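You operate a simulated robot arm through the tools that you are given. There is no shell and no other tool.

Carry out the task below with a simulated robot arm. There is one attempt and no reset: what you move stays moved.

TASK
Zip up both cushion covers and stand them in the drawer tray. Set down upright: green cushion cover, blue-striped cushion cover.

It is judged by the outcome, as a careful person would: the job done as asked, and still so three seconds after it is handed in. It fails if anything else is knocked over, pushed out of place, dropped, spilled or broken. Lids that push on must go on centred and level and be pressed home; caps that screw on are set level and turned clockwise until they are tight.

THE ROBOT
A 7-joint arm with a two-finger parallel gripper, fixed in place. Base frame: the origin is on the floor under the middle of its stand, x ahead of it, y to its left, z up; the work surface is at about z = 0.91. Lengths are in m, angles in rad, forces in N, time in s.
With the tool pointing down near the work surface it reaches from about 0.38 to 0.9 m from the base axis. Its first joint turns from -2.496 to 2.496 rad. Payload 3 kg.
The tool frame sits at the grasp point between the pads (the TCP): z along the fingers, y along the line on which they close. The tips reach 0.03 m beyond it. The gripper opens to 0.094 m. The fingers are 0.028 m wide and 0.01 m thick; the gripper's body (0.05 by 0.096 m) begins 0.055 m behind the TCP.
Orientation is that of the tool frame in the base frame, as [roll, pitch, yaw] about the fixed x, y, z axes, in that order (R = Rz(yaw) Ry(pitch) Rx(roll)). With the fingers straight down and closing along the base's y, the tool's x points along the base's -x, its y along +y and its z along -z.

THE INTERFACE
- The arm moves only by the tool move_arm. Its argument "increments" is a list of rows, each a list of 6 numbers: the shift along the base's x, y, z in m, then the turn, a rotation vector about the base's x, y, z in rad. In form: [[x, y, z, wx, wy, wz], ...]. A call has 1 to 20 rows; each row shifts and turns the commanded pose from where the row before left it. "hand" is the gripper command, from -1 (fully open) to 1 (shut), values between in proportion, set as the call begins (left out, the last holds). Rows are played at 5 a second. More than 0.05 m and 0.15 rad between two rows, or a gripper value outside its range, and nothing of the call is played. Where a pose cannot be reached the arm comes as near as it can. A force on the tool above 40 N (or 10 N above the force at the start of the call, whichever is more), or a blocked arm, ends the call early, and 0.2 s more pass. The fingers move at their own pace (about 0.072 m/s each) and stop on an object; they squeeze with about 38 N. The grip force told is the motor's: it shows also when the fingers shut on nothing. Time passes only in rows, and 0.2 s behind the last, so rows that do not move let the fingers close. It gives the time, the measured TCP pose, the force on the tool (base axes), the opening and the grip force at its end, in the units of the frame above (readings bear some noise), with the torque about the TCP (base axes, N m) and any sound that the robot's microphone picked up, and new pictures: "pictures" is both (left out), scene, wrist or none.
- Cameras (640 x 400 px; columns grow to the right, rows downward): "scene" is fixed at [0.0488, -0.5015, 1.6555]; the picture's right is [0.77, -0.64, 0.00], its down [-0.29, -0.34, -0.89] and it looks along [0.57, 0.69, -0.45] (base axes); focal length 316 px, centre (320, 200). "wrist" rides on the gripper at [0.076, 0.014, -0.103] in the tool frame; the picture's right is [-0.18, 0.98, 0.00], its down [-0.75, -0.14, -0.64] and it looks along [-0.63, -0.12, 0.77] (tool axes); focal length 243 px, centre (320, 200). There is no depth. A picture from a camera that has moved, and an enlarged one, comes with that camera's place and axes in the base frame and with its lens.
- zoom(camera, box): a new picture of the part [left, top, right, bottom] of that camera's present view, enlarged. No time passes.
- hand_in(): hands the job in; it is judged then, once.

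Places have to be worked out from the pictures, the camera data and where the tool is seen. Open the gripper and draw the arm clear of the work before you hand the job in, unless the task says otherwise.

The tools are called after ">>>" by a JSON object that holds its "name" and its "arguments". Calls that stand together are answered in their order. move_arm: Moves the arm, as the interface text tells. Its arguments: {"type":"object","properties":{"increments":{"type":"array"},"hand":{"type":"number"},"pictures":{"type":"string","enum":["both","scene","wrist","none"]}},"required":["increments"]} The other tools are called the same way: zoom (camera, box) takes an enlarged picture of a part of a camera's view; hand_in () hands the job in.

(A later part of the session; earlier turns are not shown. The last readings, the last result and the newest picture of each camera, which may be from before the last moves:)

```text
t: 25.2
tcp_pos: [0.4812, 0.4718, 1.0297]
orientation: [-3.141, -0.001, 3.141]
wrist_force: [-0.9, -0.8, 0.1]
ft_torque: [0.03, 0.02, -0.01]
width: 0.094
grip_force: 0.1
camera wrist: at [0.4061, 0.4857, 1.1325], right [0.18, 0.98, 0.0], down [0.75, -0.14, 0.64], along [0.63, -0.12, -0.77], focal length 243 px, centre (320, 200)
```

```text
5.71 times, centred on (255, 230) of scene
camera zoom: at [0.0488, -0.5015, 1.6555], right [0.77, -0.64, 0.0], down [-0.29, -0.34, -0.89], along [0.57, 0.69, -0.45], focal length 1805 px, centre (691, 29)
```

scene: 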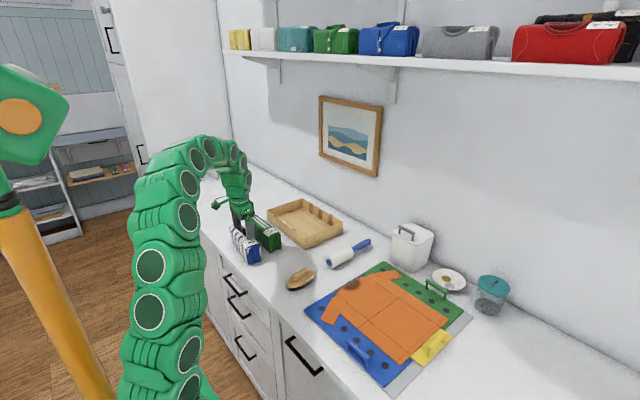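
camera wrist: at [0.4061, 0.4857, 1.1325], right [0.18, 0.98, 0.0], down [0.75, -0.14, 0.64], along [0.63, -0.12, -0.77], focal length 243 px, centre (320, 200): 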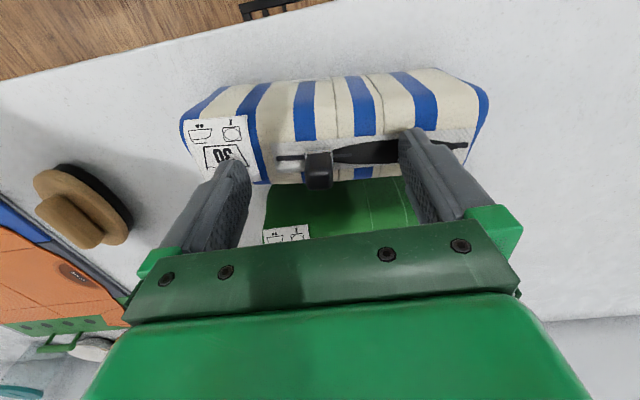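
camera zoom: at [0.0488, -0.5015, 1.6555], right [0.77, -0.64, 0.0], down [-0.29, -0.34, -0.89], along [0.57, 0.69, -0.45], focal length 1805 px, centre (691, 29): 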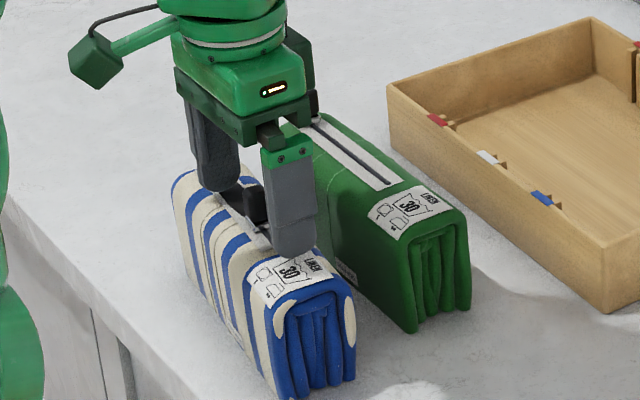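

The blue cover's axis is turned about −0.108 rad (zip runs toward (0.108, 0.994)). I turn the gripper to match, lower 2 mm, and close on the tab.

>>> {"name": "move_arm", "arguments": {"increments": [[0, 0, -0.002, 0, 0, -0.1], [0, 0, 0, 0, 0, 0]], "pictures": "none"}}

>>> {"name": "move_arm", "arguments": {"increments": [[0, 0, 0, 0, 0, 0], [0, 0, 0, 0, 0, 0], [0, 0, 0, 0, 0, 0], [0, 0, 0, 0, 0, 0]], "hand": 1}}

```text
t: 25.8
tcp_pos: [0.4827, 0.4715, 1.0274]
orientation: [-3.141, 0.001, 3.041]
wrist_force: [0.2, 0.1, 0.3]
ft_torque: [0.0, 0.0, -0.03]
width: 0.094
grip_force: 0.1
```

```text
t: 26.8
tcp_pos: [0.4821, 0.4711, 1.0274]
orientation: [-3.14, 0.001, 3.041]
wrist_force: [0.8, 0.8, 2.3]
ft_torque: [0.01, -0.01, -0.08]
width: 0.0172
grip_force: 37.6
camera wrist: at [0.4079, 0.493, 1.13], right [0.28, 0.96, 0.0], down [0.74, -0.22, 0.64], along [0.62, -0.18, -0.77], focal length 243 px, centre (320, 200)
```

scene: 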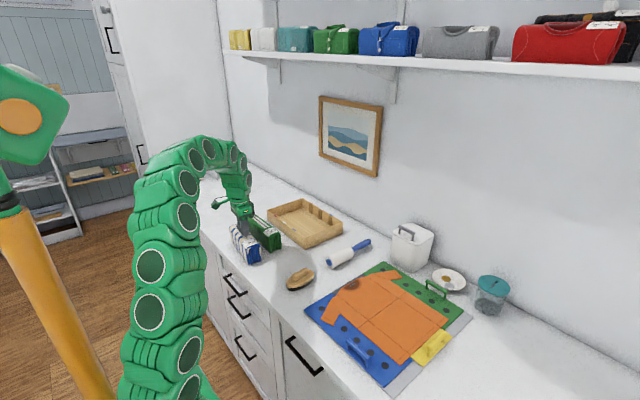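
wrist: 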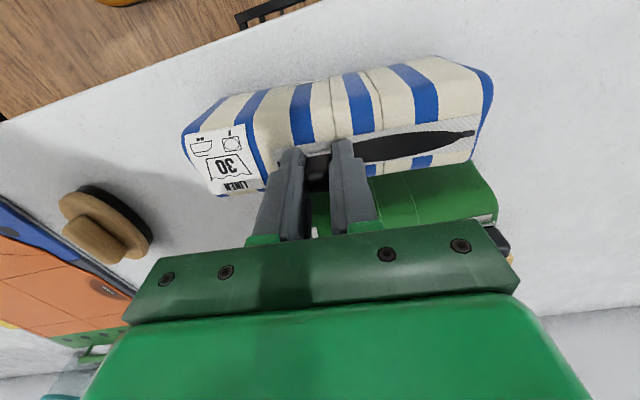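

Gripped at 17.2 mm. I press lightly and pull slowly along the zip direction.

>>> {"name": "move_arm", "arguments": {"increments": [[0, 0, -0.0008, 0, 0, 0], [0.0003, 0.003, 0, 0, 0, 0], [0.0003, 0.003, 0, 0, 0, 0], [0.0003, 0.003, 0, 0, 0, 0], [0.0003, 0.003, 0, 0, 0, 0], [0.0003, 0.003, 0, 0, 0, 0], [0.0003, 0.003, 0, 0, 0, 0]], "pictures": "wrist"}}

```text
t: 28.4
tcp_pos: [0.485, 0.4894, 1.0272]
orientation: [-3.141, -0.001, 3.04]
wrist_force: [-6.5, -0.2, 16.4]
ft_torque: [-0.02, 0.37, -0.07]
width: 0.0173
grip_force: 38.2
camera wrist: at [0.41, 0.511, 1.13], right [0.28, 0.96, 0.0], down [0.74, -0.22, 0.64], along [0.62, -0.18, -0.77], focal length 243 px, centre (320, 200)
```

wrist: 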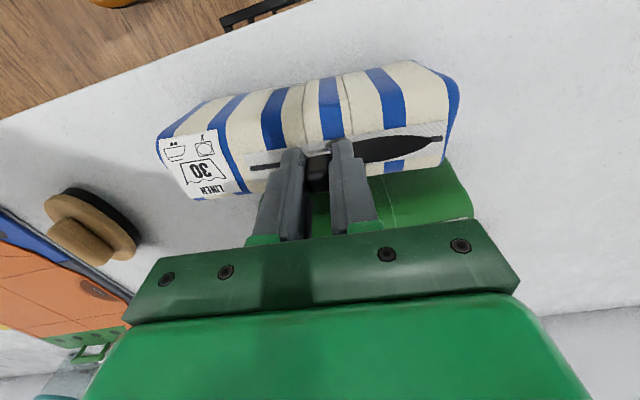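

The slider moves with the cover staying put. I relax the side load and continue.

>>> {"name": "move_arm", "arguments": {"increments": [[-0.0006, 0, 0, 0, 0, 0], [0.0002, 0.003, 0, 0, 0, 0], [0.0002, 0.003, 0, 0, 0, 0], [0.0002, 0.003, 0, 0, 0, 0], [0.0002, 0.003, 0, 0, 0, 0], [0.0002, 0.003, 0, 0, 0, 0], [0.0002, 0.003, 0, 0, 0, 0], [0.0002, 0.003, 0, 0, 0, 0], [0.0002, 0.003, 0, 0, 0, 0]], "pictures": "wrist"}}

```text
t: 30.4
tcp_pos: [0.4851, 0.5131, 1.0277]
orientation: [3.14, 0.001, 3.04]
wrist_force: [-1.6, -0.2, 2.4]
ft_torque: [0.03, 0.13, -0.01]
width: 0.017
grip_force: 38.1
camera wrist: at [0.4107, 0.5345, 1.1299], right [0.28, 0.96, 0.0], down [0.74, -0.22, 0.64], along [0.62, -0.18, -0.77], focal length 243 px, centre (320, 200)
```

wrist: 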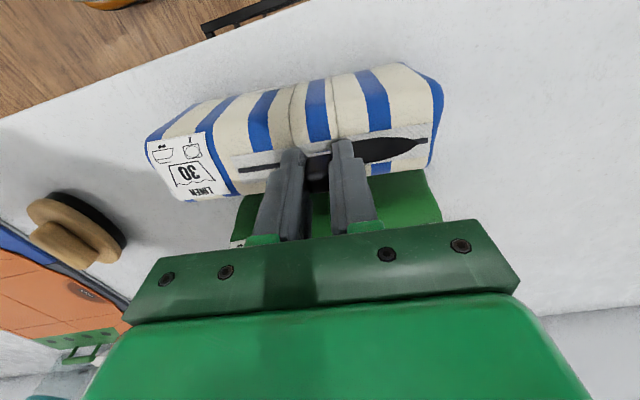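

Less press let the cover drag along this time. I press a bit more (about 1 mm) and continue.

>>> {"name": "move_arm", "arguments": {"increments": [[0, 0, -0.001, 0, 0, 0], [0.0002, 0.003, 0, 0, 0, 0], [0.0002, 0.003, 0, 0, 0, 0], [0.0002, 0.003, 0, 0, 0, 0], [0.0002, 0.003, 0, 0, 0, 0]], "pictures": "wrist"}}

```text
t: 31.6
tcp_pos: [0.4867, 0.5261, 1.0267]
orientation: [3.139, 0.003, 3.041]
wrist_force: [6.9, 0.9, 26.3]
ft_torque: [0.03, -0.41, -0.04]
width: 0.0171
grip_force: 37.9
camera wrist: at [0.4115, 0.5469, 1.1291], right [0.28, 0.96, 0.0], down [0.73, -0.22, 0.64], along [0.62, -0.18, -0.77], focal length 243 px, centre (320, 200)
```

wrist: 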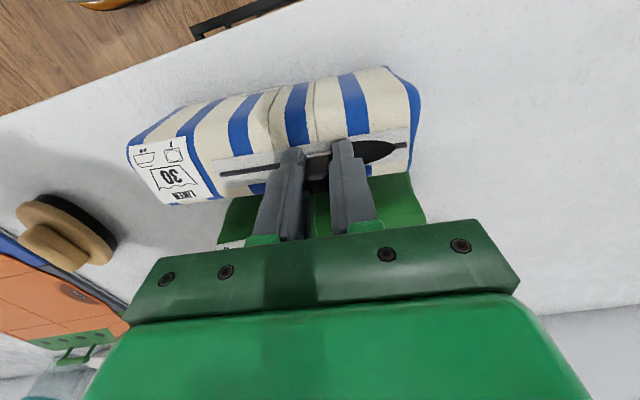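

With this press the slider moves fully and the cover holds. I continue, relieving the x load.

>>> {"name": "move_arm", "arguments": {"increments": [[0.0006, 0.0, 0.0002, 0, 0, 0], [0.0003, 0.003, 0, 0, 0, 0], [0.0003, 0.003, 0, 0, 0, 0], [0.0003, 0.003, 0, 0, 0, 0], [0.0003, 0.003, 0, 0, 0, 0], [0.0003, 0.003, 0, 0, 0, 0]], "pictures": "wrist"}}

```text
t: 33.0
tcp_pos: [0.4874, 0.5388, 1.0263]
orientation: [3.141, 0.0, 3.039]
wrist_force: [0.3, -2.0, 11.0]
ft_torque: [-0.06, 0.05, 0.0]
width: 0.0172
grip_force: 38.0
camera wrist: at [0.4132, 0.5616, 1.1291], right [0.28, 0.96, 0.0], down [0.74, -0.22, 0.64], along [0.62, -0.18, -0.77], focal length 243 px, centre (320, 200)
```

wrist: 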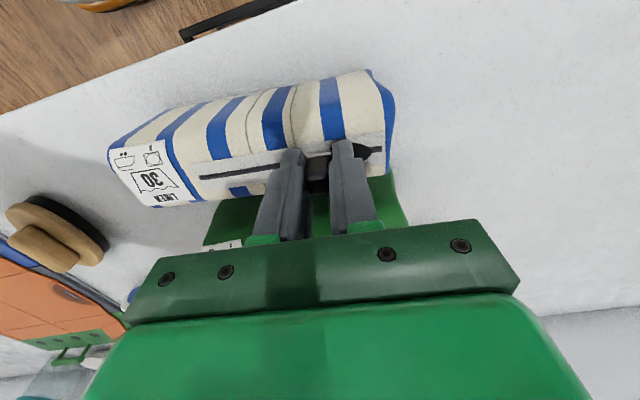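

Nearly closed; I continue in small steps toward the end stop.

>>> {"name": "move_arm", "arguments": {"increments": [[0.0003, 0.003, 0, 0, 0, 0], [0.0003, 0.003, 0, 0, 0, 0], [0.0003, 0.003, 0, 0, 0, 0], [0.0003, 0.003, 0, 0, 0, 0], [0, 0, 0, 0, 0, 0]], "pictures": "wrist"}}

>>> {"name": "zoom", "arguments": {"camera": "wrist", "box": [224, 90, 416, 210]}}

```text
t: 34.2
tcp_pos: [0.4884, 0.552, 1.0266]
orientation: [3.14, 0.001, 3.041]
wrist_force: [-0.1, 0.9, 0.4]
ft_torque: [0.1, 0.03, -0.01]
width: 0.0171
grip_force: 38.2
camera wrist: at [0.4144, 0.5739, 1.1291], right [0.28, 0.96, 0.0], down [0.74, -0.22, 0.64], along [0.62, -0.18, -0.77], focal length 243 px, centre (320, 200)
```

wrist: 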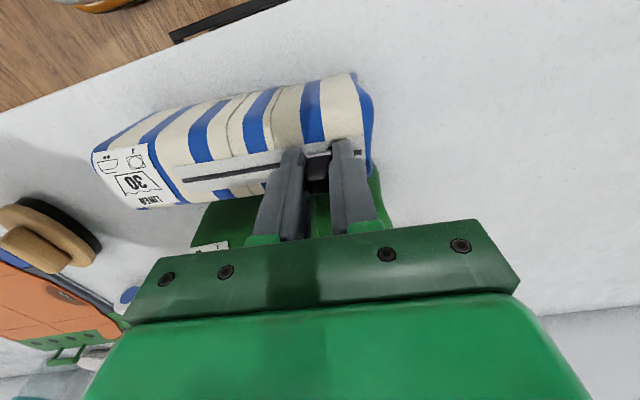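

```text
3.33 times, centred on (320, 150) of wrist
camera zoom: at [0.4144, 0.5739, 1.1291], right [0.28, 0.96, 0.0], down [0.74, -0.22, 0.64], along [0.62, -0.18, -0.77], focal length 809 px, centre (320, 367)
```

zoom: 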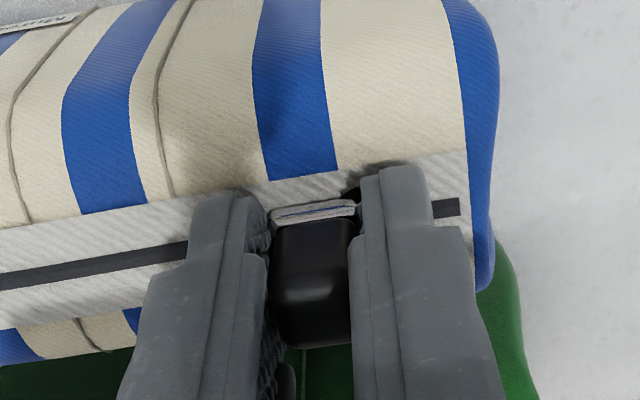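

About 2 cm of slider travel left. I press again and pull on.

>>> {"name": "move_arm", "arguments": {"increments": [[0, 0, -0.001, 0, 0, 0], [0.0003, 0.003, 0, 0, 0, 0], [0.0003, 0.003, 0, 0, 0, 0], [0.0003, 0.003, 0, 0, 0, 0], [0.0003, 0.003, 0, 0, 0, 0], [0, 0, 0, 0, 0, 0]], "pictures": "wrist"}}

>>> {"name": "zoom", "arguments": {"camera": "wrist", "box": [224, 90, 416, 210]}}

```text
t: 35.6
tcp_pos: [0.4899, 0.5644, 1.0263]
orientation: [3.139, 0.001, 3.04]
wrist_force: [0.3, 1.3, 26.1]
ft_torque: [-0.02, -0.22, 0.0]
width: 0.017
grip_force: 37.3
camera wrist: at [0.4156, 0.5855, 1.1288], right [0.28, 0.96, 0.0], down [0.73, -0.22, 0.64], along [0.62, -0.18, -0.77], focal length 243 px, centre (320, 200)
```

wrist: 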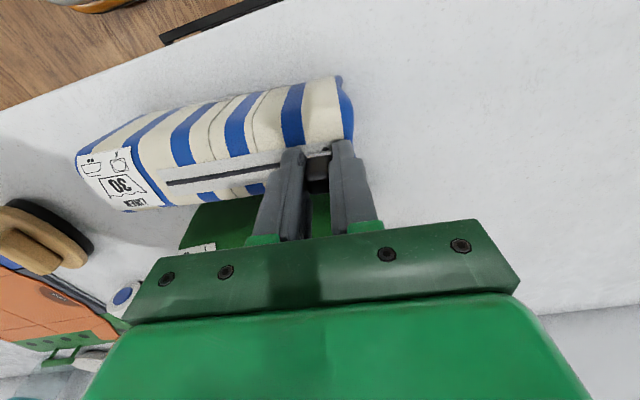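

```text
3.33 times, centred on (320, 150) of wrist
camera zoom: at [0.4156, 0.5855, 1.1288], right [0.28, 0.96, 0.0], down [0.73, -0.22, 0.64], along [0.62, -0.18, -0.77], focal length 809 px, centre (320, 367)
```

zoom: 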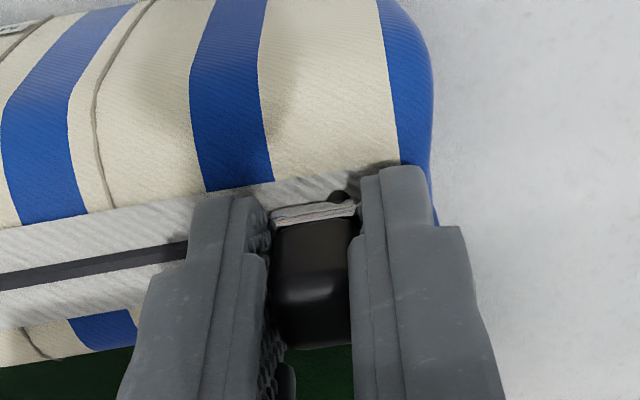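

About 9 mm left. I continue until the end-stop force appears.

>>> {"name": "move_arm", "arguments": {"increments": [[0.0003, 0.003, 0, 0, 0, 0], [0.0003, 0.003, 0, 0, 0, 0], [0.0002, 0.002, 0, 0, 0, 0], [0, 0, 0, 0, 0, 0]], "pictures": "wrist"}}

>>> {"name": "zoom", "arguments": {"camera": "wrist", "box": [224, 90, 416, 210]}}

```text
t: 36.6
tcp_pos: [0.4909, 0.5724, 1.0262]
orientation: [3.141, -0.001, 3.04]
wrist_force: [6.0, 0.2, 21.2]
ft_torque: [-0.07, -0.59, -0.02]
width: 0.0169
grip_force: 38.2
camera wrist: at [0.4164, 0.5938, 1.1285], right [0.28, 0.96, 0.0], down [0.73, -0.22, 0.64], along [0.62, -0.18, -0.77], focal length 243 px, centre (320, 200)
```

wrist: 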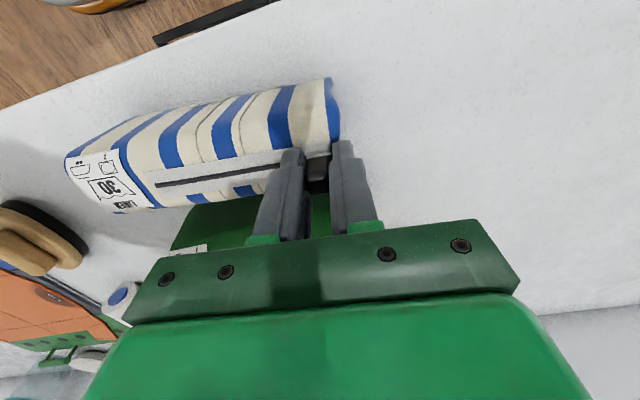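

```text
3.33 times, centred on (320, 150) of wrist
camera zoom: at [0.4164, 0.5938, 1.1285], right [0.28, 0.96, 0.0], down [0.73, -0.22, 0.64], along [0.62, -0.18, -0.77], focal length 809 px, centre (320, 367)
```

zoom: 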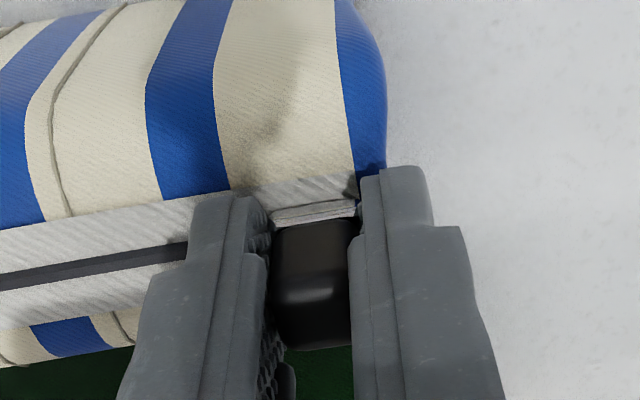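

Almost at the stop. I pull a last 3 mm to feel the end stop.

>>> {"name": "move_arm", "arguments": {"increments": [[0.0004, 0.0015, 0, 0, 0, 0], [0.0004, 0.0015, 0, 0, 0, 0], [0, 0, 0, 0, 0, 0]], "pictures": "wrist"}}

>>> {"name": "zoom", "arguments": {"camera": "wrist", "box": [224, 90, 416, 210]}}

```text
t: 37.4
tcp_pos: [0.4916, 0.5736, 1.027]
orientation: [3.141, 0.001, 3.041]
wrist_force: [-5.1, -8.3, 25.6]
ft_torque: [-0.26, 0.42, -0.02]
width: 0.017
grip_force: 37.9
camera wrist: at [0.4169, 0.5964, 1.1285], right [0.28, 0.96, 0.0], down [0.74, -0.22, 0.64], along [0.62, -0.18, -0.77], focal length 243 px, centre (320, 200)
```

wrist: 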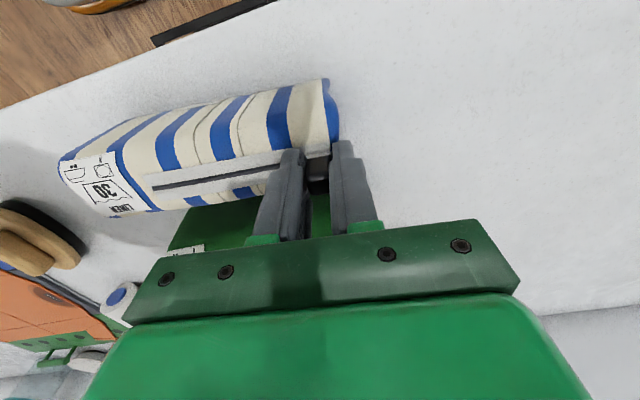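

```text
3.33 times, centred on (320, 150) of wrist
camera zoom: at [0.4169, 0.5964, 1.1285], right [0.28, 0.96, 0.0], down [0.74, -0.22, 0.64], along [0.62, -0.18, -0.77], focal length 809 px, centre (320, 367)
```

zoom: 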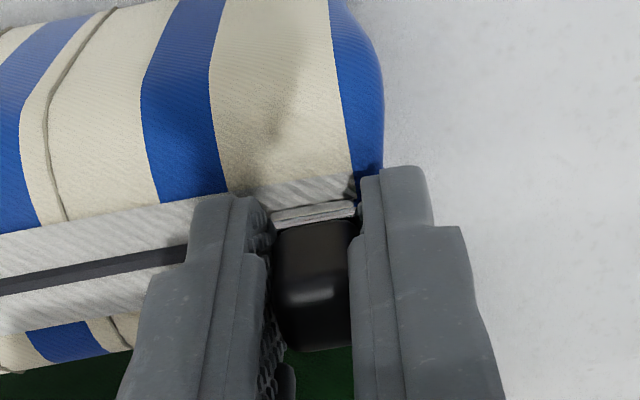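

End stop reached (−8.3 N along y). I relieve the press, open and rise.

>>> {"name": "move_arm", "arguments": {"increments": [[0.0, -0.0007, 0.001, 0, 0, 0], [0, 0, 0, 0, 0, 0]], "pictures": "none"}}

>>> {"name": "move_arm", "arguments": {"increments": [[0, 0, 0, 0, 0, 0], [0, 0, 0, 0, 0, 0], [0, 0, 0, 0, 0, 0], [0, 0, 0.03, 0, 0, 0], [0, 0, 0.04, 0, 0, 0], [0, -0.02, 0.04, 0, 0, 0], [0, -0.03, 0, 0, 0, 0.1], [0, 0, 0, 0, 0, 0]], "hand": -1}}

>>> {"name": "zoom", "arguments": {"camera": "wrist", "box": [160, 0, 480, 200]}}

>>> {"name": "zoom", "arguments": {"camera": "scene", "box": [215, 195, 311, 265]}}

```text
t: 38.0
tcp_pos: [0.4903, 0.574, 1.0261]
orientation: [-3.138, -0.003, 3.04]
wrist_force: [0.3, -0.8, -3.7]
ft_torque: [0.29, -0.02, 0.01]
width: 0.017
grip_force: 37.8
```

```text
t: 39.8
tcp_pos: [0.4902, 0.5237, 1.1371]
orientation: [-3.139, -0.002, 3.139]
wrist_force: [-0.4, -0.9, 0.1]
ft_torque: [-0.01, 0.0, 0.01]
width: 0.0942
grip_force: 0.1
camera wrist: at [0.4145, 0.5384, 1.2395], right [0.18, 0.98, 0.0], down [0.75, -0.14, 0.64], along [0.63, -0.12, -0.77], focal length 243 px, centre (320, 200)
```

scene: 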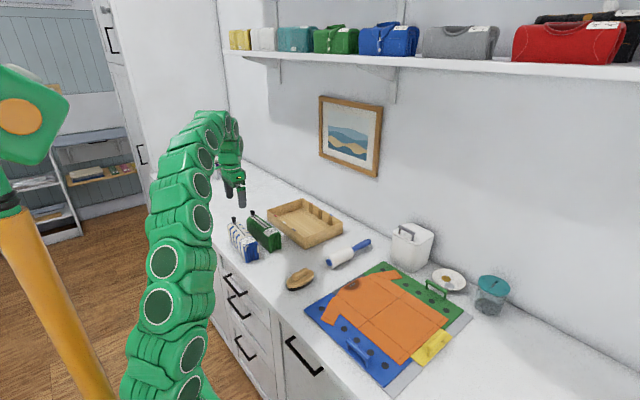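
wrist: 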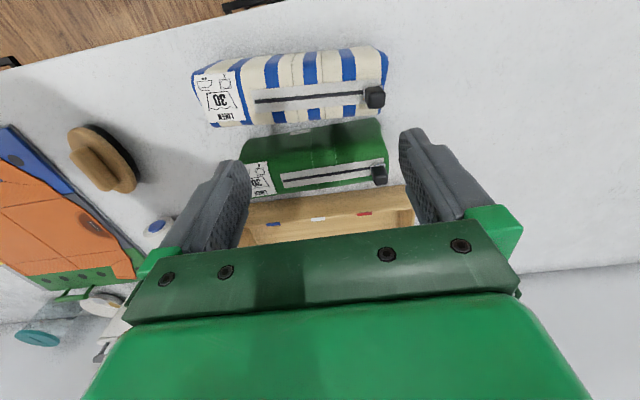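

```text
2.00 times, centred on (320, 100) of wrist
camera zoom: at [0.4145, 0.5384, 1.2395], right [0.18, 0.98, 0.0], down [0.75, -0.14, 0.64], along [0.63, -0.12, -0.77], focal length 485 px, centre (320, 400)
```

zoom: 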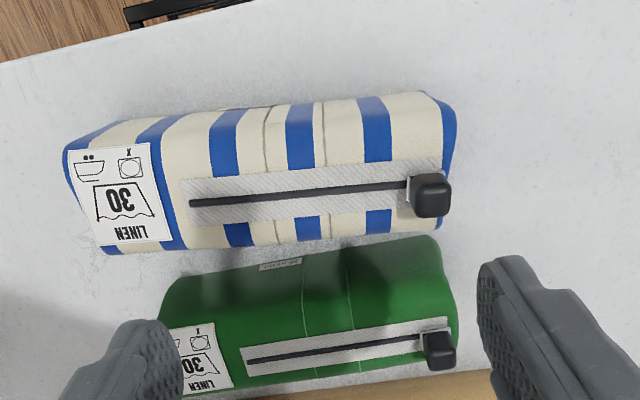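

```text
5.71 times, centred on (263, 230) of scene
camera zoom: at [0.0488, -0.5015, 1.6555], right [0.77, -0.64, 0.0], down [-0.29, -0.34, -0.89], along [0.57, 0.69, -0.45], focal length 1805 px, centre (646, 29)
```

zoom: 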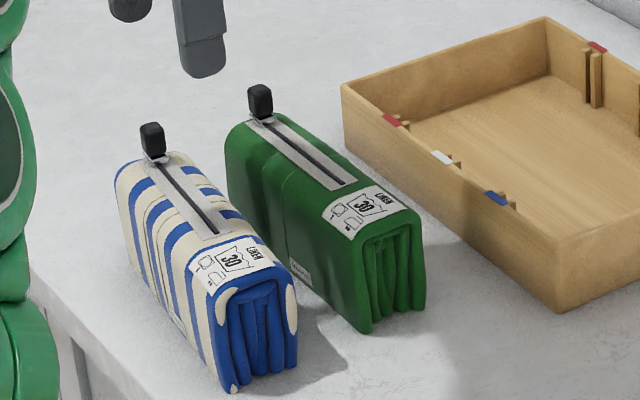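

Both zips are fully closed and both covers stand upright. Now I turn the gripper 90° so the fingers close across the green cover's thickness (along x), moving above about (0.577, 0.462).

>>> {"name": "move_arm", "arguments": {"increments": [[0.008, -0.0056, 0, 0, 0, 0.1428], [0.008, -0.0056, 0, 0, 0, 0.1428], [0.008, -0.0056, 0, 0, 0, 0.1428], [0.008, -0.0056, 0, 0, 0, 0.1428], [0.008, -0.0056, 0, 0, 0, 0.1428], [0.008, -0.0056, 0, 0, 0, 0.1428], [0.008, -0.0056, 0, 0, 0, 0.1428], [0.008, -0.0056, 0, 0, 0, 0.1428], [0.008, -0.0056, 0, 0, 0, 0.1428], [0.008, -0.0056, 0, 0, 0, 0.1428], [0.007, -0.0056, 0, 0, 0, 0.1178], [0, 0, 0, 0, 0, 0], [0, 0, 0, 0, 0, 0]]}}

```text
t: 42.6
tcp_pos: [0.5796, 0.4617, 1.1367]
orientation: [3.141, 0.0, -1.596]
wrist_force: [0.4, 0.7, 0.6]
ft_torque: [-0.02, 0.05, -0.01]
width: 0.0938
grip_force: 0.1
camera wrist: at [0.5635, 0.3868, 1.2388], right [-0.98, 0.21, 0.0], down [0.16, 0.75, 0.64], along [0.13, 0.63, -0.77], focal length 243 px, centre (320, 200)
```

scene: 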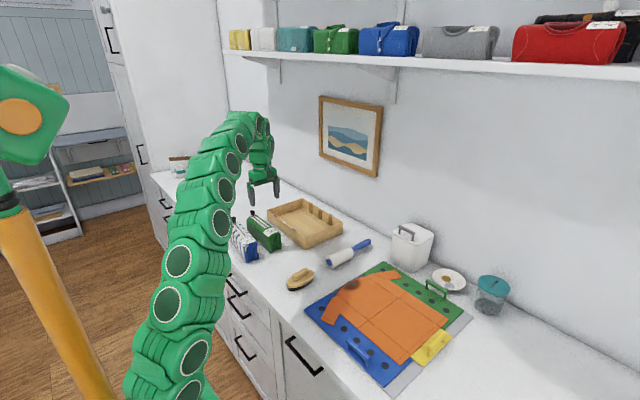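
wrist: 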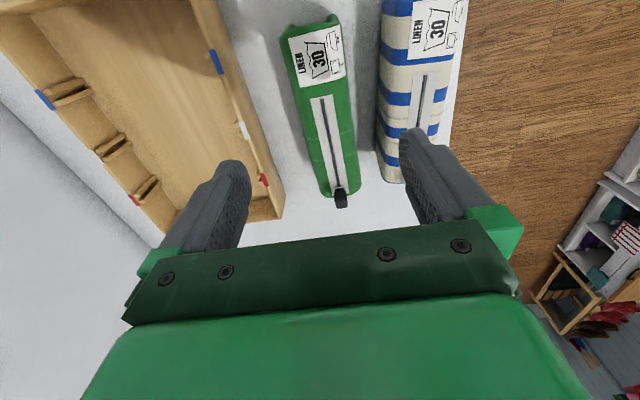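

The rotation works and this view shows both covers and the tray well. I enlarge to measure.

>>> {"name": "zoom", "arguments": {"camera": "wrist", "box": [200, 0, 480, 210]}}

>>> {"name": "zoom", "arguments": {"camera": "wrist", "box": [0, 0, 300, 230]}}

```text
1.90 times, centred on (340, 105) of wrist
camera zoom: at [0.5635, 0.3868, 1.2388], right [-0.98, 0.21, 0.0], down [0.16, 0.75, 0.64], along [0.13, 0.63, -0.77], focal length 462 px, centre (282, 381)
```

zoom: 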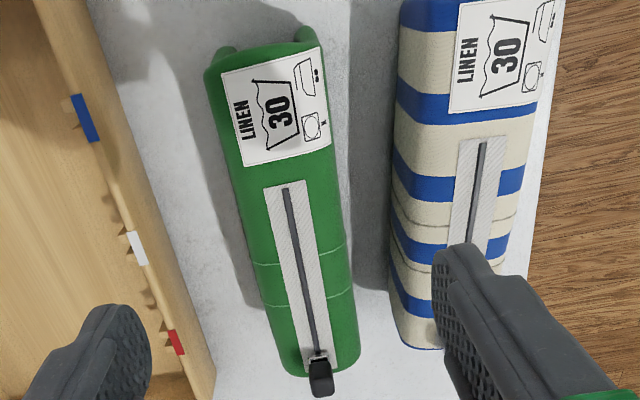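

```text
1.74 times, centred on (150, 115) of wrist
camera zoom: at [0.5635, 0.3868, 1.2388], right [-0.98, 0.21, 0.0], down [0.16, 0.75, 0.64], along [0.13, 0.63, -0.77], focal length 422 px, centre (616, 348)
```

zoom: 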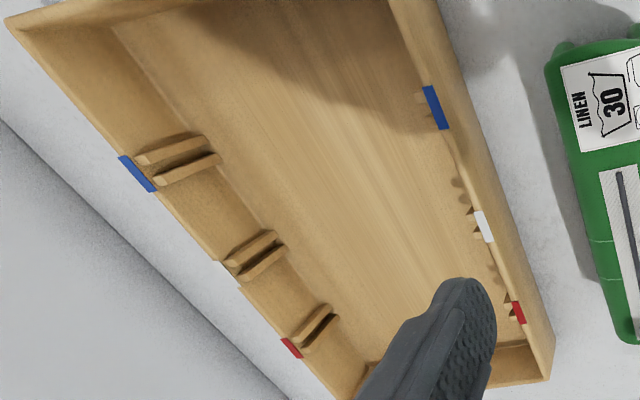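

Measured: the green cover lies along y, centre x≈0.577, width ≈54 mm, y from ≈0.405 to ≈0.585. I half-open the fingers to 75 mm (to keep clear of the striped cover), align yaw and come down around it at y≈0.467.

>>> {"name": "move_arm", "arguments": {"increments": [[-0.0026, 0.005, -0.035, 0, 0, 0.025], [0, 0, -0.035, 0, 0, 0], [0, 0, -0.03, 0, 0, 0], [0, 0, 0, 0, 0, 0], [0, 0, 0, 0, 0, 0]], "hand": -0.6}}

```text
t: 43.8
tcp_pos: [0.576, 0.4678, 1.0371]
orientation: [3.141, 0.001, -1.571]
wrist_force: [0.1, 0.2, -0.5]
ft_torque: [-0.03, -0.01, 0.01]
width: 0.0753
grip_force: 0.0
camera wrist: at [0.5613, 0.3927, 1.1397], right [-0.98, 0.19, 0.0], down [0.14, 0.75, 0.64], along [0.12, 0.63, -0.77], focal length 243 px, centre (320, 200)
```

scene: 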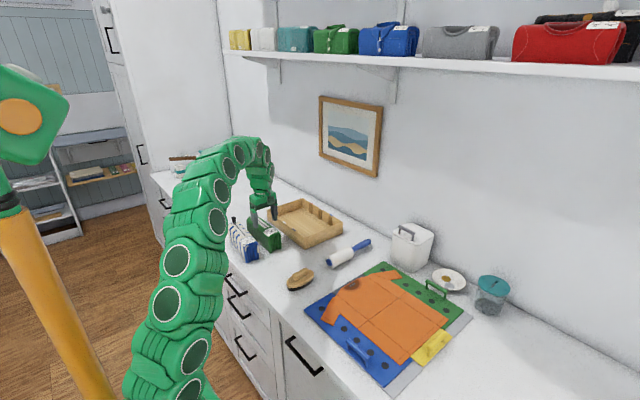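
wrist: 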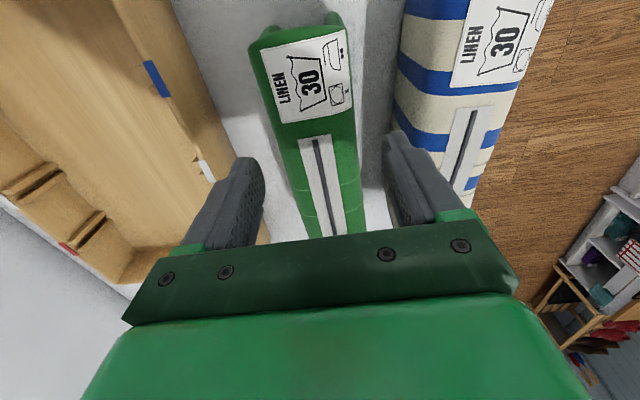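

The fingers straddle the green cover with clearance on both sides. I descend to grip height (TCP z≈0.952).

>>> {"name": "move_arm", "arguments": {"increments": [[0, 0, -0.03, 0, 0, 0], [0, 0, -0.03, 0, 0, 0], [0, 0, -0.025, 0, 0, 0], [0, 0, 0, 0, 0, 0]]}}

>>> {"name": "zoom", "arguments": {"camera": "scene", "box": [215, 185, 311, 265]}}

```text
t: 44.8
tcp_pos: [0.575, 0.4694, 0.9498]
orientation: [3.14, -0.001, -1.573]
wrist_force: [-0.4, 0.7, 0.4]
ft_torque: [0.0, -0.01, 0.02]
width: 0.0753
grip_force: 0.2
camera wrist: at [0.5609, 0.3934, 1.0541], right [-0.98, 0.19, 0.0], down [0.14, 0.75, 0.64], along [0.12, 0.63, -0.77], focal length 243 px, centre (320, 200)
```

scene: 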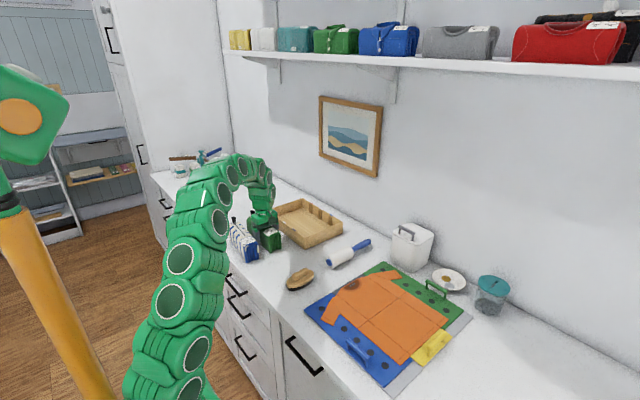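
wrist: 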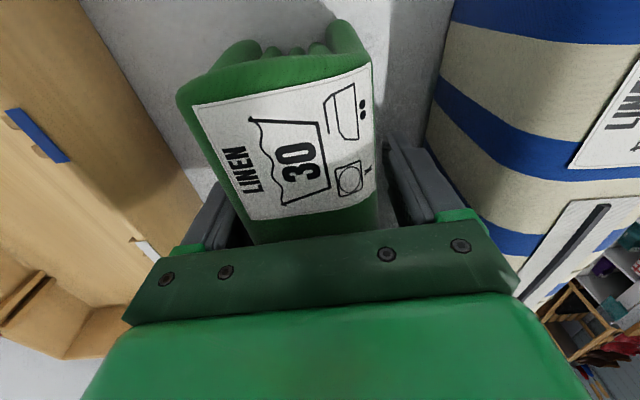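

```text
5.00 times, centred on (263, 225) of scene
camera zoom: at [0.0488, -0.5015, 1.6555], right [0.77, -0.64, 0.0], down [-0.29, -0.34, -0.89], along [0.57, 0.69, -0.45], focal length 1580 px, centre (605, 75)
```

zoom: 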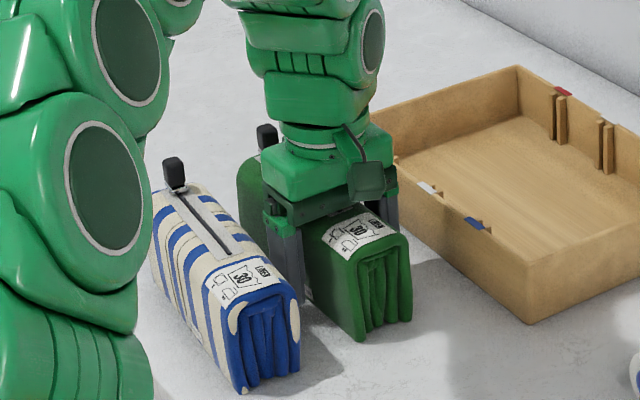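

No contact and well placed. I close the fingers on the green cover.

>>> {"name": "move_arm", "arguments": {"increments": [[0, 0, 0, 0, 0, 0], [0, 0, 0, 0, 0, 0], [0, 0, 0, 0, 0, 0], [0, 0, 0, 0, 0, 0]], "hand": 1, "pictures": "wrist"}}

```text
t: 45.8
tcp_pos: [0.5753, 0.4689, 0.9524]
orientation: [-3.141, -0.001, -1.574]
wrist_force: [-0.2, -2.1, 1.5]
ft_torque: [-0.09, 0.01, -0.14]
width: 0.0641
grip_force: 38.4
camera wrist: at [0.561, 0.3935, 1.0543], right [-0.98, 0.19, 0.0], down [0.14, 0.75, 0.64], along [0.12, 0.63, -0.77], focal length 243 px, centre (320, 200)
```

wrist: 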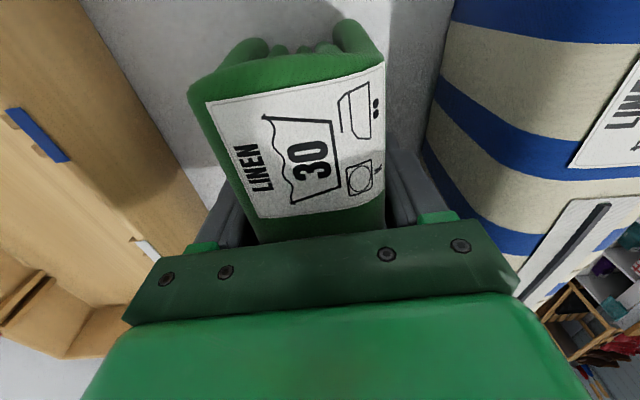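

Gripped at 64 mm (the body bulges below the top). I lift gently and check that it hangs level.

>>> {"name": "move_arm", "arguments": {"increments": [[0, 0, 0.015, 0, 0, 0], [0, 0, 0.025, 0, 0, 0], [0, 0, 0.03, 0, 0, 0], [0, 0, 0.02, 0, 0, 0], [0, 0, 0, 0, 0, 0], [0, 0, 0, 0, 0, 0]]}}

>>> {"name": "zoom", "arguments": {"camera": "scene", "box": [215, 175, 343, 255]}}

```text
t: 47.2
tcp_pos: [0.5751, 0.4672, 1.0402]
orientation: [3.141, 0.001, -1.571]
wrist_force: [0.9, 0.1, -2.4]
ft_torque: [-0.08, -0.03, -0.02]
width: 0.0595
grip_force: 38.1
camera wrist: at [0.5615, 0.3918, 1.142], right [-0.98, 0.19, 0.0], down [0.14, 0.75, 0.64], along [0.12, 0.63, -0.77], focal length 243 px, centre (320, 200)
```

scene: 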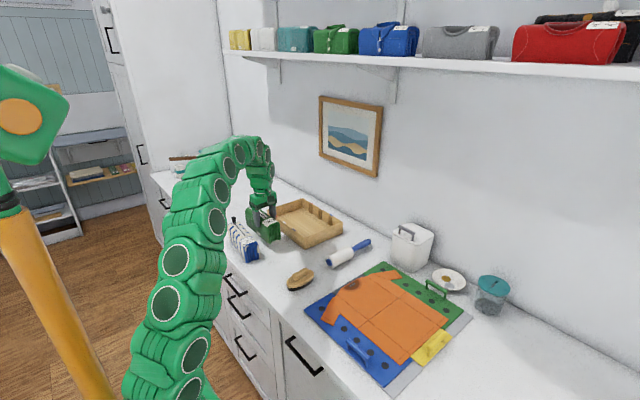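
wrist: 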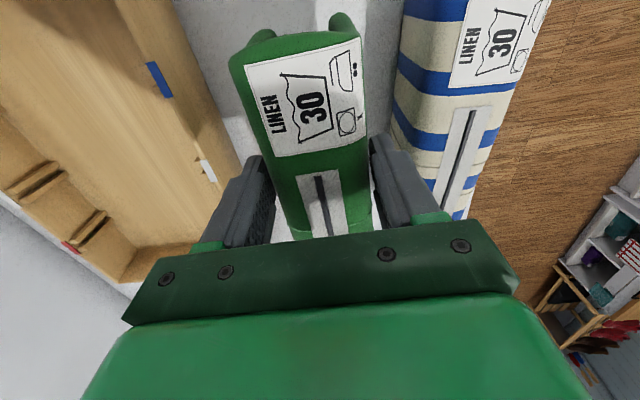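

```text
5.00 times, centred on (279, 215) of scene
camera zoom: at [0.0488, -0.5015, 1.6555], right [0.77, -0.64, 0.0], down [-0.29, -0.34, -0.89], along [0.57, 0.69, -0.45], focal length 1580 px, centre (525, 125)
```

zoom: 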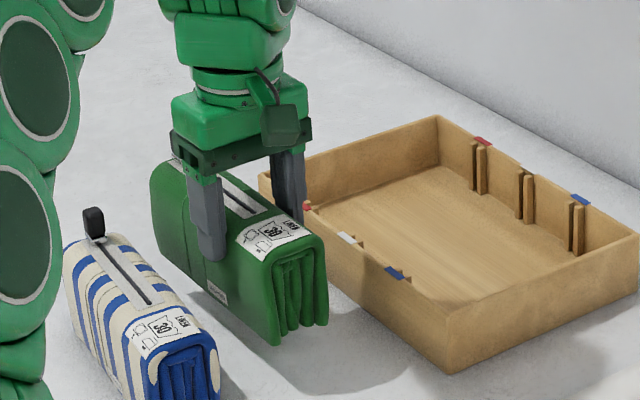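

The cover looks farther from the gripper than when I closed on it, so it may have slipped in the grip. I look closely before going on (no time passes).

>>> {"name": "zoom", "arguments": {"camera": "wrist", "box": [190, 20, 430, 250]}}

>>> {"name": "zoom", "arguments": {"camera": "scene", "box": [235, 195, 299, 250]}}

```text
1.74 times, centred on (310, 135) of wrist
camera zoom: at [0.5615, 0.3918, 1.142], right [-0.98, 0.19, 0.0], down [0.14, 0.75, 0.64], along [0.12, 0.63, -0.77], focal length 422 px, centre (337, 313)
```

zoom: 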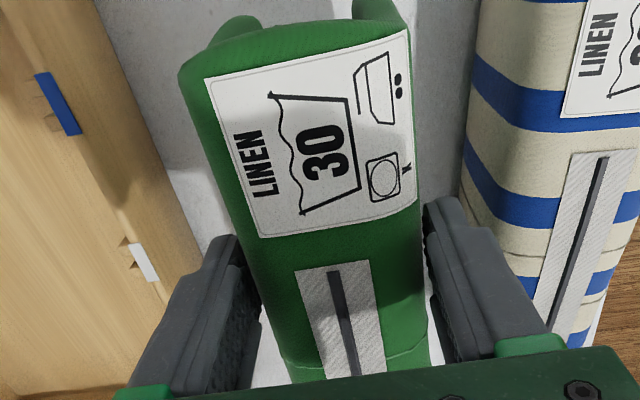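

```text
7.27 times, centred on (267, 222) of scene
camera zoom: at [0.0488, -0.5015, 1.6555], right [0.77, -0.64, 0.0], down [-0.29, -0.34, -0.89], along [0.57, 0.69, -0.45], focal length 2298 px, centre (706, 36)
```

zoom: 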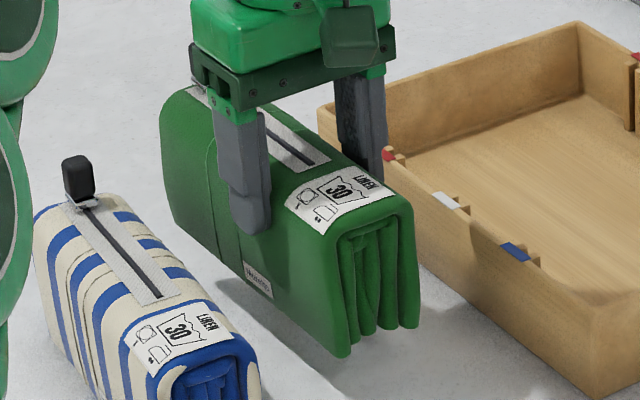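

The cover has slid about 4.5 cm down in the grip and hangs by its upper part. I lower it gently back to the counter right away to regrip nearer its centre and deeper.

>>> {"name": "move_arm", "arguments": {"increments": [[0, 0, -0.012, 0, 0, 0], [0, 0, -0.012, 0, 0, 0], [0, 0, -0.008, 0, 0, 0]]}}

>>> {"name": "zoom", "arguments": {"camera": "scene", "box": [235, 195, 299, 250]}}

```text
t: 48.0
tcp_pos: [0.5753, 0.4687, 1.0083]
orientation: [3.14, 0.0, -1.571]
wrist_force: [0.1, 0.0, -3.5]
ft_torque: [-0.09, 0.0, -0.02]
width: 0.0594
grip_force: 38.0
camera wrist: at [0.561, 0.3923, 1.1112], right [-0.98, 0.18, 0.0], down [0.14, 0.75, 0.64], along [0.12, 0.63, -0.77], focal length 243 px, centre (320, 200)
```

scene: 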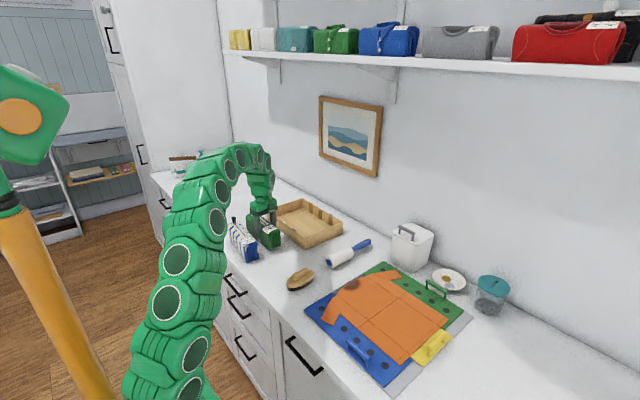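
wrist: 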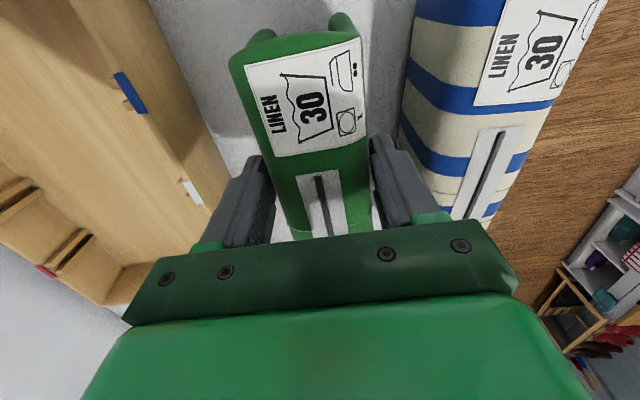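

```text
7.27 times, centred on (267, 222) of scene
camera zoom: at [0.0488, -0.5015, 1.6555], right [0.77, -0.64, 0.0], down [-0.29, -0.34, -0.89], along [0.57, 0.69, -0.45], focal length 2298 px, centre (706, 36)
```

zoom: 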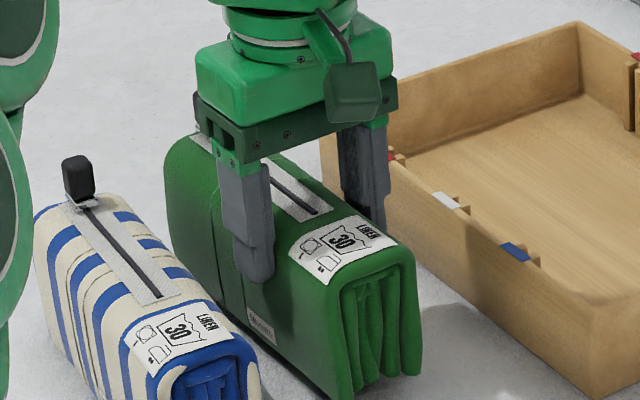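

The hold is now stable: the cover's place in the wrist view did not change during lowering, and it weighs about 3.5 N. Held by its upper part, the tips stay above the tray rim, which is useful. I lift slowly and check that it keeps its place in the grip.

>>> {"name": "move_arm", "arguments": {"increments": [[0, 0, 0.008, 0, 0, 0], [0, 0, 0.01, 0, 0, 0], [0, 0, 0.012, 0, 0, 0], [0, 0, 0.012, 0, 0, 0], [0, 0, 0.012, 0, 0, 0], [0, 0, 0.01, 0, 0, 0], [0, 0, 0, 0, 0, 0], [0, 0, 0, 0, 0, 0]]}}

>>> {"name": "zoom", "arguments": {"camera": "scene", "box": [220, 175, 316, 245]}}

```text
t: 49.8
tcp_pos: [0.5745, 0.4673, 1.0746]
orientation: [3.141, -0.001, -1.573]
wrist_force: [-0.1, 0.4, -3.3]
ft_torque: [-0.12, 0.0, 0.0]
width: 0.0597
grip_force: 37.7
camera wrist: at [0.5613, 0.3912, 1.1763], right [-0.98, 0.19, 0.0], down [0.14, 0.75, 0.64], along [0.12, 0.63, -0.77], focal length 243 px, centre (320, 200)
```

scene: 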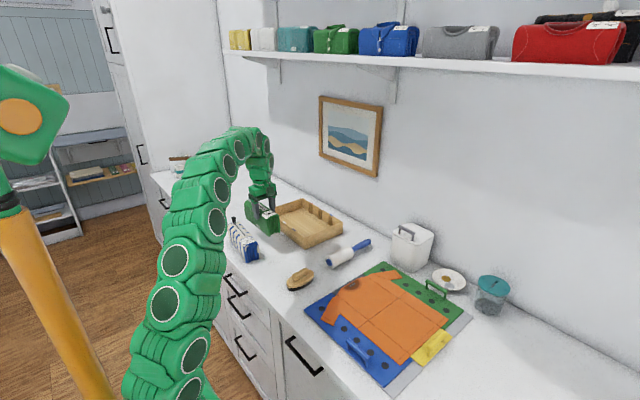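
wrist: 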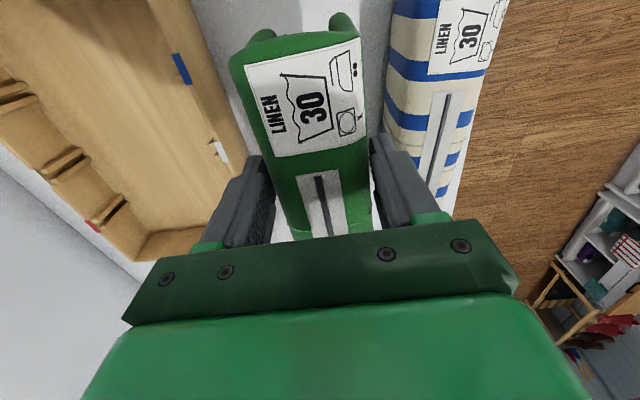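

```text
5.71 times, centred on (268, 210) of scene
camera zoom: at [0.0488, -0.5015, 1.6555], right [0.77, -0.64, 0.0], down [-0.29, -0.34, -0.89], along [0.57, 0.69, -0.45], focal length 1805 px, centre (617, 143)
```

zoom: 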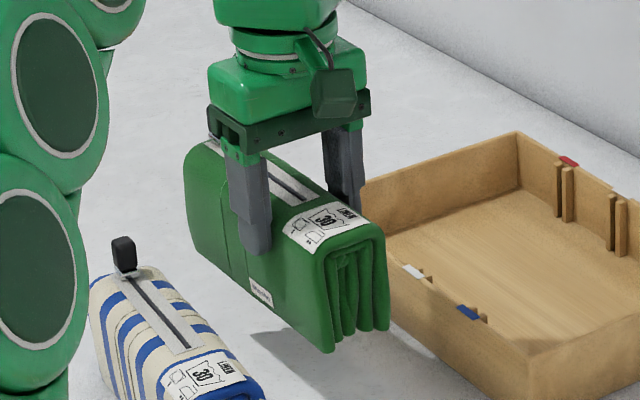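

The grip holds: the cover is level, bottom about z=0.988, above the rim (≈0.973). I carry it slowly over the near tray wall, turning slightly (−0.035 rad) to match the tray.

>>> {"name": "move_arm", "arguments": {"increments": [[0.012, -0.005, 0, 0, 0, -0.005], [0.016, -0.006, 0, 0, 0, -0.005], [0.016, -0.006, 0, 0, 0, -0.005], [0.016, -0.006, 0, 0, 0, -0.005], [0.016, -0.006, 0, 0, 0, -0.005], [0.016, -0.006, 0, 0, 0, -0.005], [0.016, -0.006, 0, 0, 0, -0.005], [0.014, -0.005, 0, 0, 0, 0], [0.012, 0, 0, 0, 0, 0], [0.01, 0, 0, 0, 0, 0], [0, 0, 0, 0, 0, 0], [0, 0, 0, 0, 0, 0]]}}

>>> {"name": "zoom", "arguments": {"camera": "scene", "box": [225, 175, 353, 255]}}

```text
t: 52.4
tcp_pos: [0.7212, 0.4204, 1.0741]
orientation: [-3.141, 0.0, -1.607]
wrist_force: [0.0, 0.4, -3.1]
ft_torque: [-0.1, 0.01, -0.01]
width: 0.0595
grip_force: 37.8
camera wrist: at [0.7037, 0.346, 1.176], right [-0.98, 0.22, 0.0], down [0.17, 0.75, 0.64], along [0.14, 0.63, -0.77], focal length 243 px, centre (320, 200)
```

scene: 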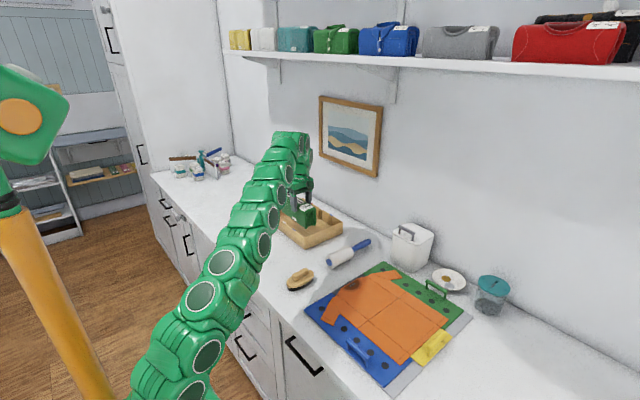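
wrist: 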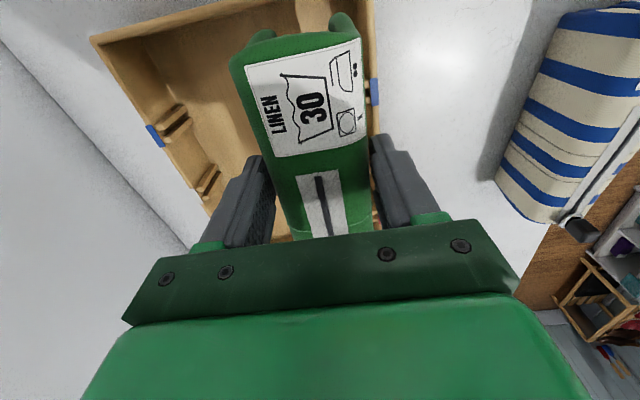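

```text
5.00 times, centred on (289, 215) of scene
camera zoom: at [0.0488, -0.5015, 1.6555], right [0.77, -0.64, 0.0], down [-0.29, -0.34, -0.89], along [0.57, 0.69, -0.45], focal length 1580 px, centre (475, 125)
```

zoom: 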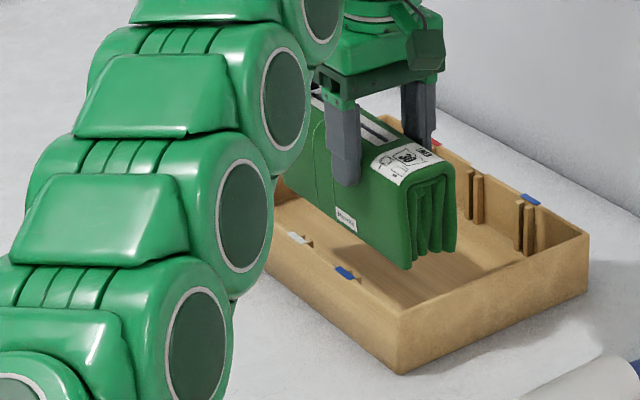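

The cover is now over the tray, hold unchanged. I try going farther in +x at this height to see how far the arm reaches.

>>> {"name": "move_arm", "arguments": {"increments": [[0.012, 0, 0, 0, 0, 0], [0.014, 0, 0, 0, 0, 0], [0.014, 0, 0, 0, 0, 0], [0.014, 0, 0, 0, 0, 0], [0.014, 0, 0, 0, 0, 0], [0.01, 0, 0, 0, 0, 0], [0, 0, 0, 0, 0, 0]]}}

>>> {"name": "zoom", "arguments": {"camera": "scene", "box": [225, 175, 353, 255]}}

>>> {"name": "zoom", "arguments": {"camera": "wrist", "box": [180, 0, 420, 150]}}

```text
t: 54.0
tcp_pos: [0.7429, 0.4186, 1.0706]
orientation: [-3.141, 0.001, -1.608]
wrist_force: [-0.5, -0.6, -3.9]
ft_torque: [-0.1, -0.02, -0.01]
width: 0.0595
grip_force: 37.7
out of reach, approached as far as the arm can: row 2, 3, 4, 5, 6
camera wrist: at [0.7276, 0.3441, 1.1736], right [-0.98, 0.22, 0.0], down [0.17, 0.75, 0.64], along [0.14, 0.63, -0.77], focal length 243 px, centre (320, 200)
```

scene: 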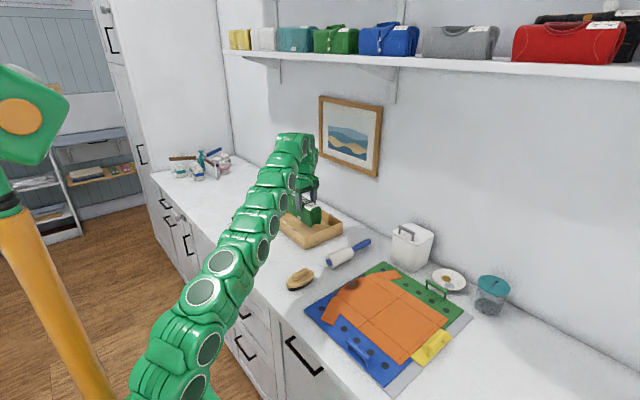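
wrist: 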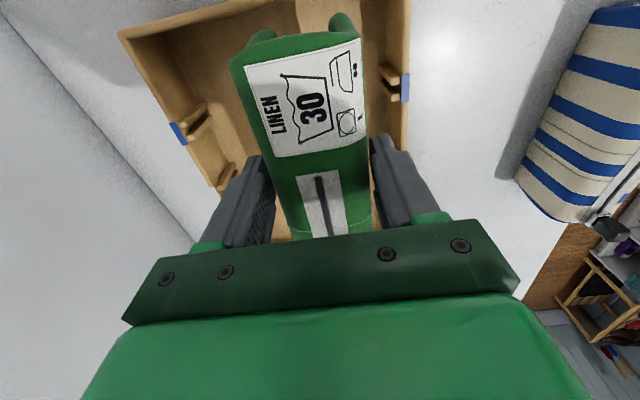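

```text
5.00 times, centred on (289, 215) of scene
camera zoom: at [0.0488, -0.5015, 1.6555], right [0.77, -0.64, 0.0], down [-0.29, -0.34, -0.89], along [0.57, 0.69, -0.45], focal length 1580 px, centre (475, 125)
```

zoom: 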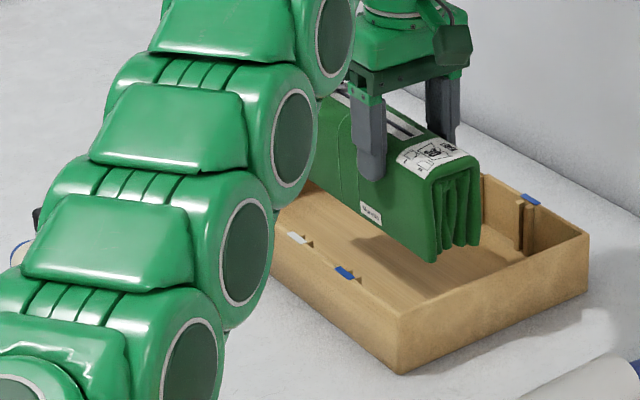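

```text
2.67 times, centred on (300, 75) of wrist
camera zoom: at [0.7276, 0.3441, 1.1736], right [-0.98, 0.22, 0.0], down [0.17, 0.75, 0.64], along [0.14, 0.63, -0.77], focal length 647 px, centre (373, 533)
```

zoom: 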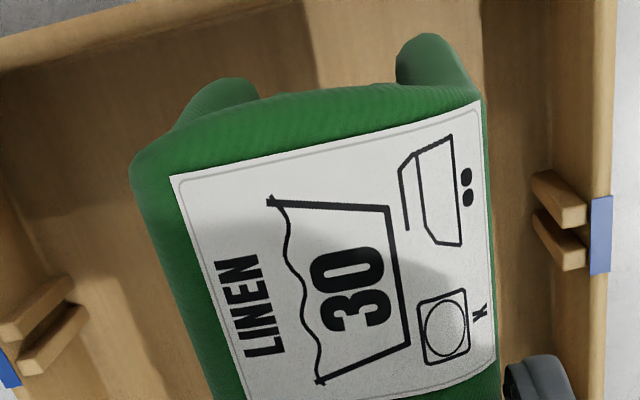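

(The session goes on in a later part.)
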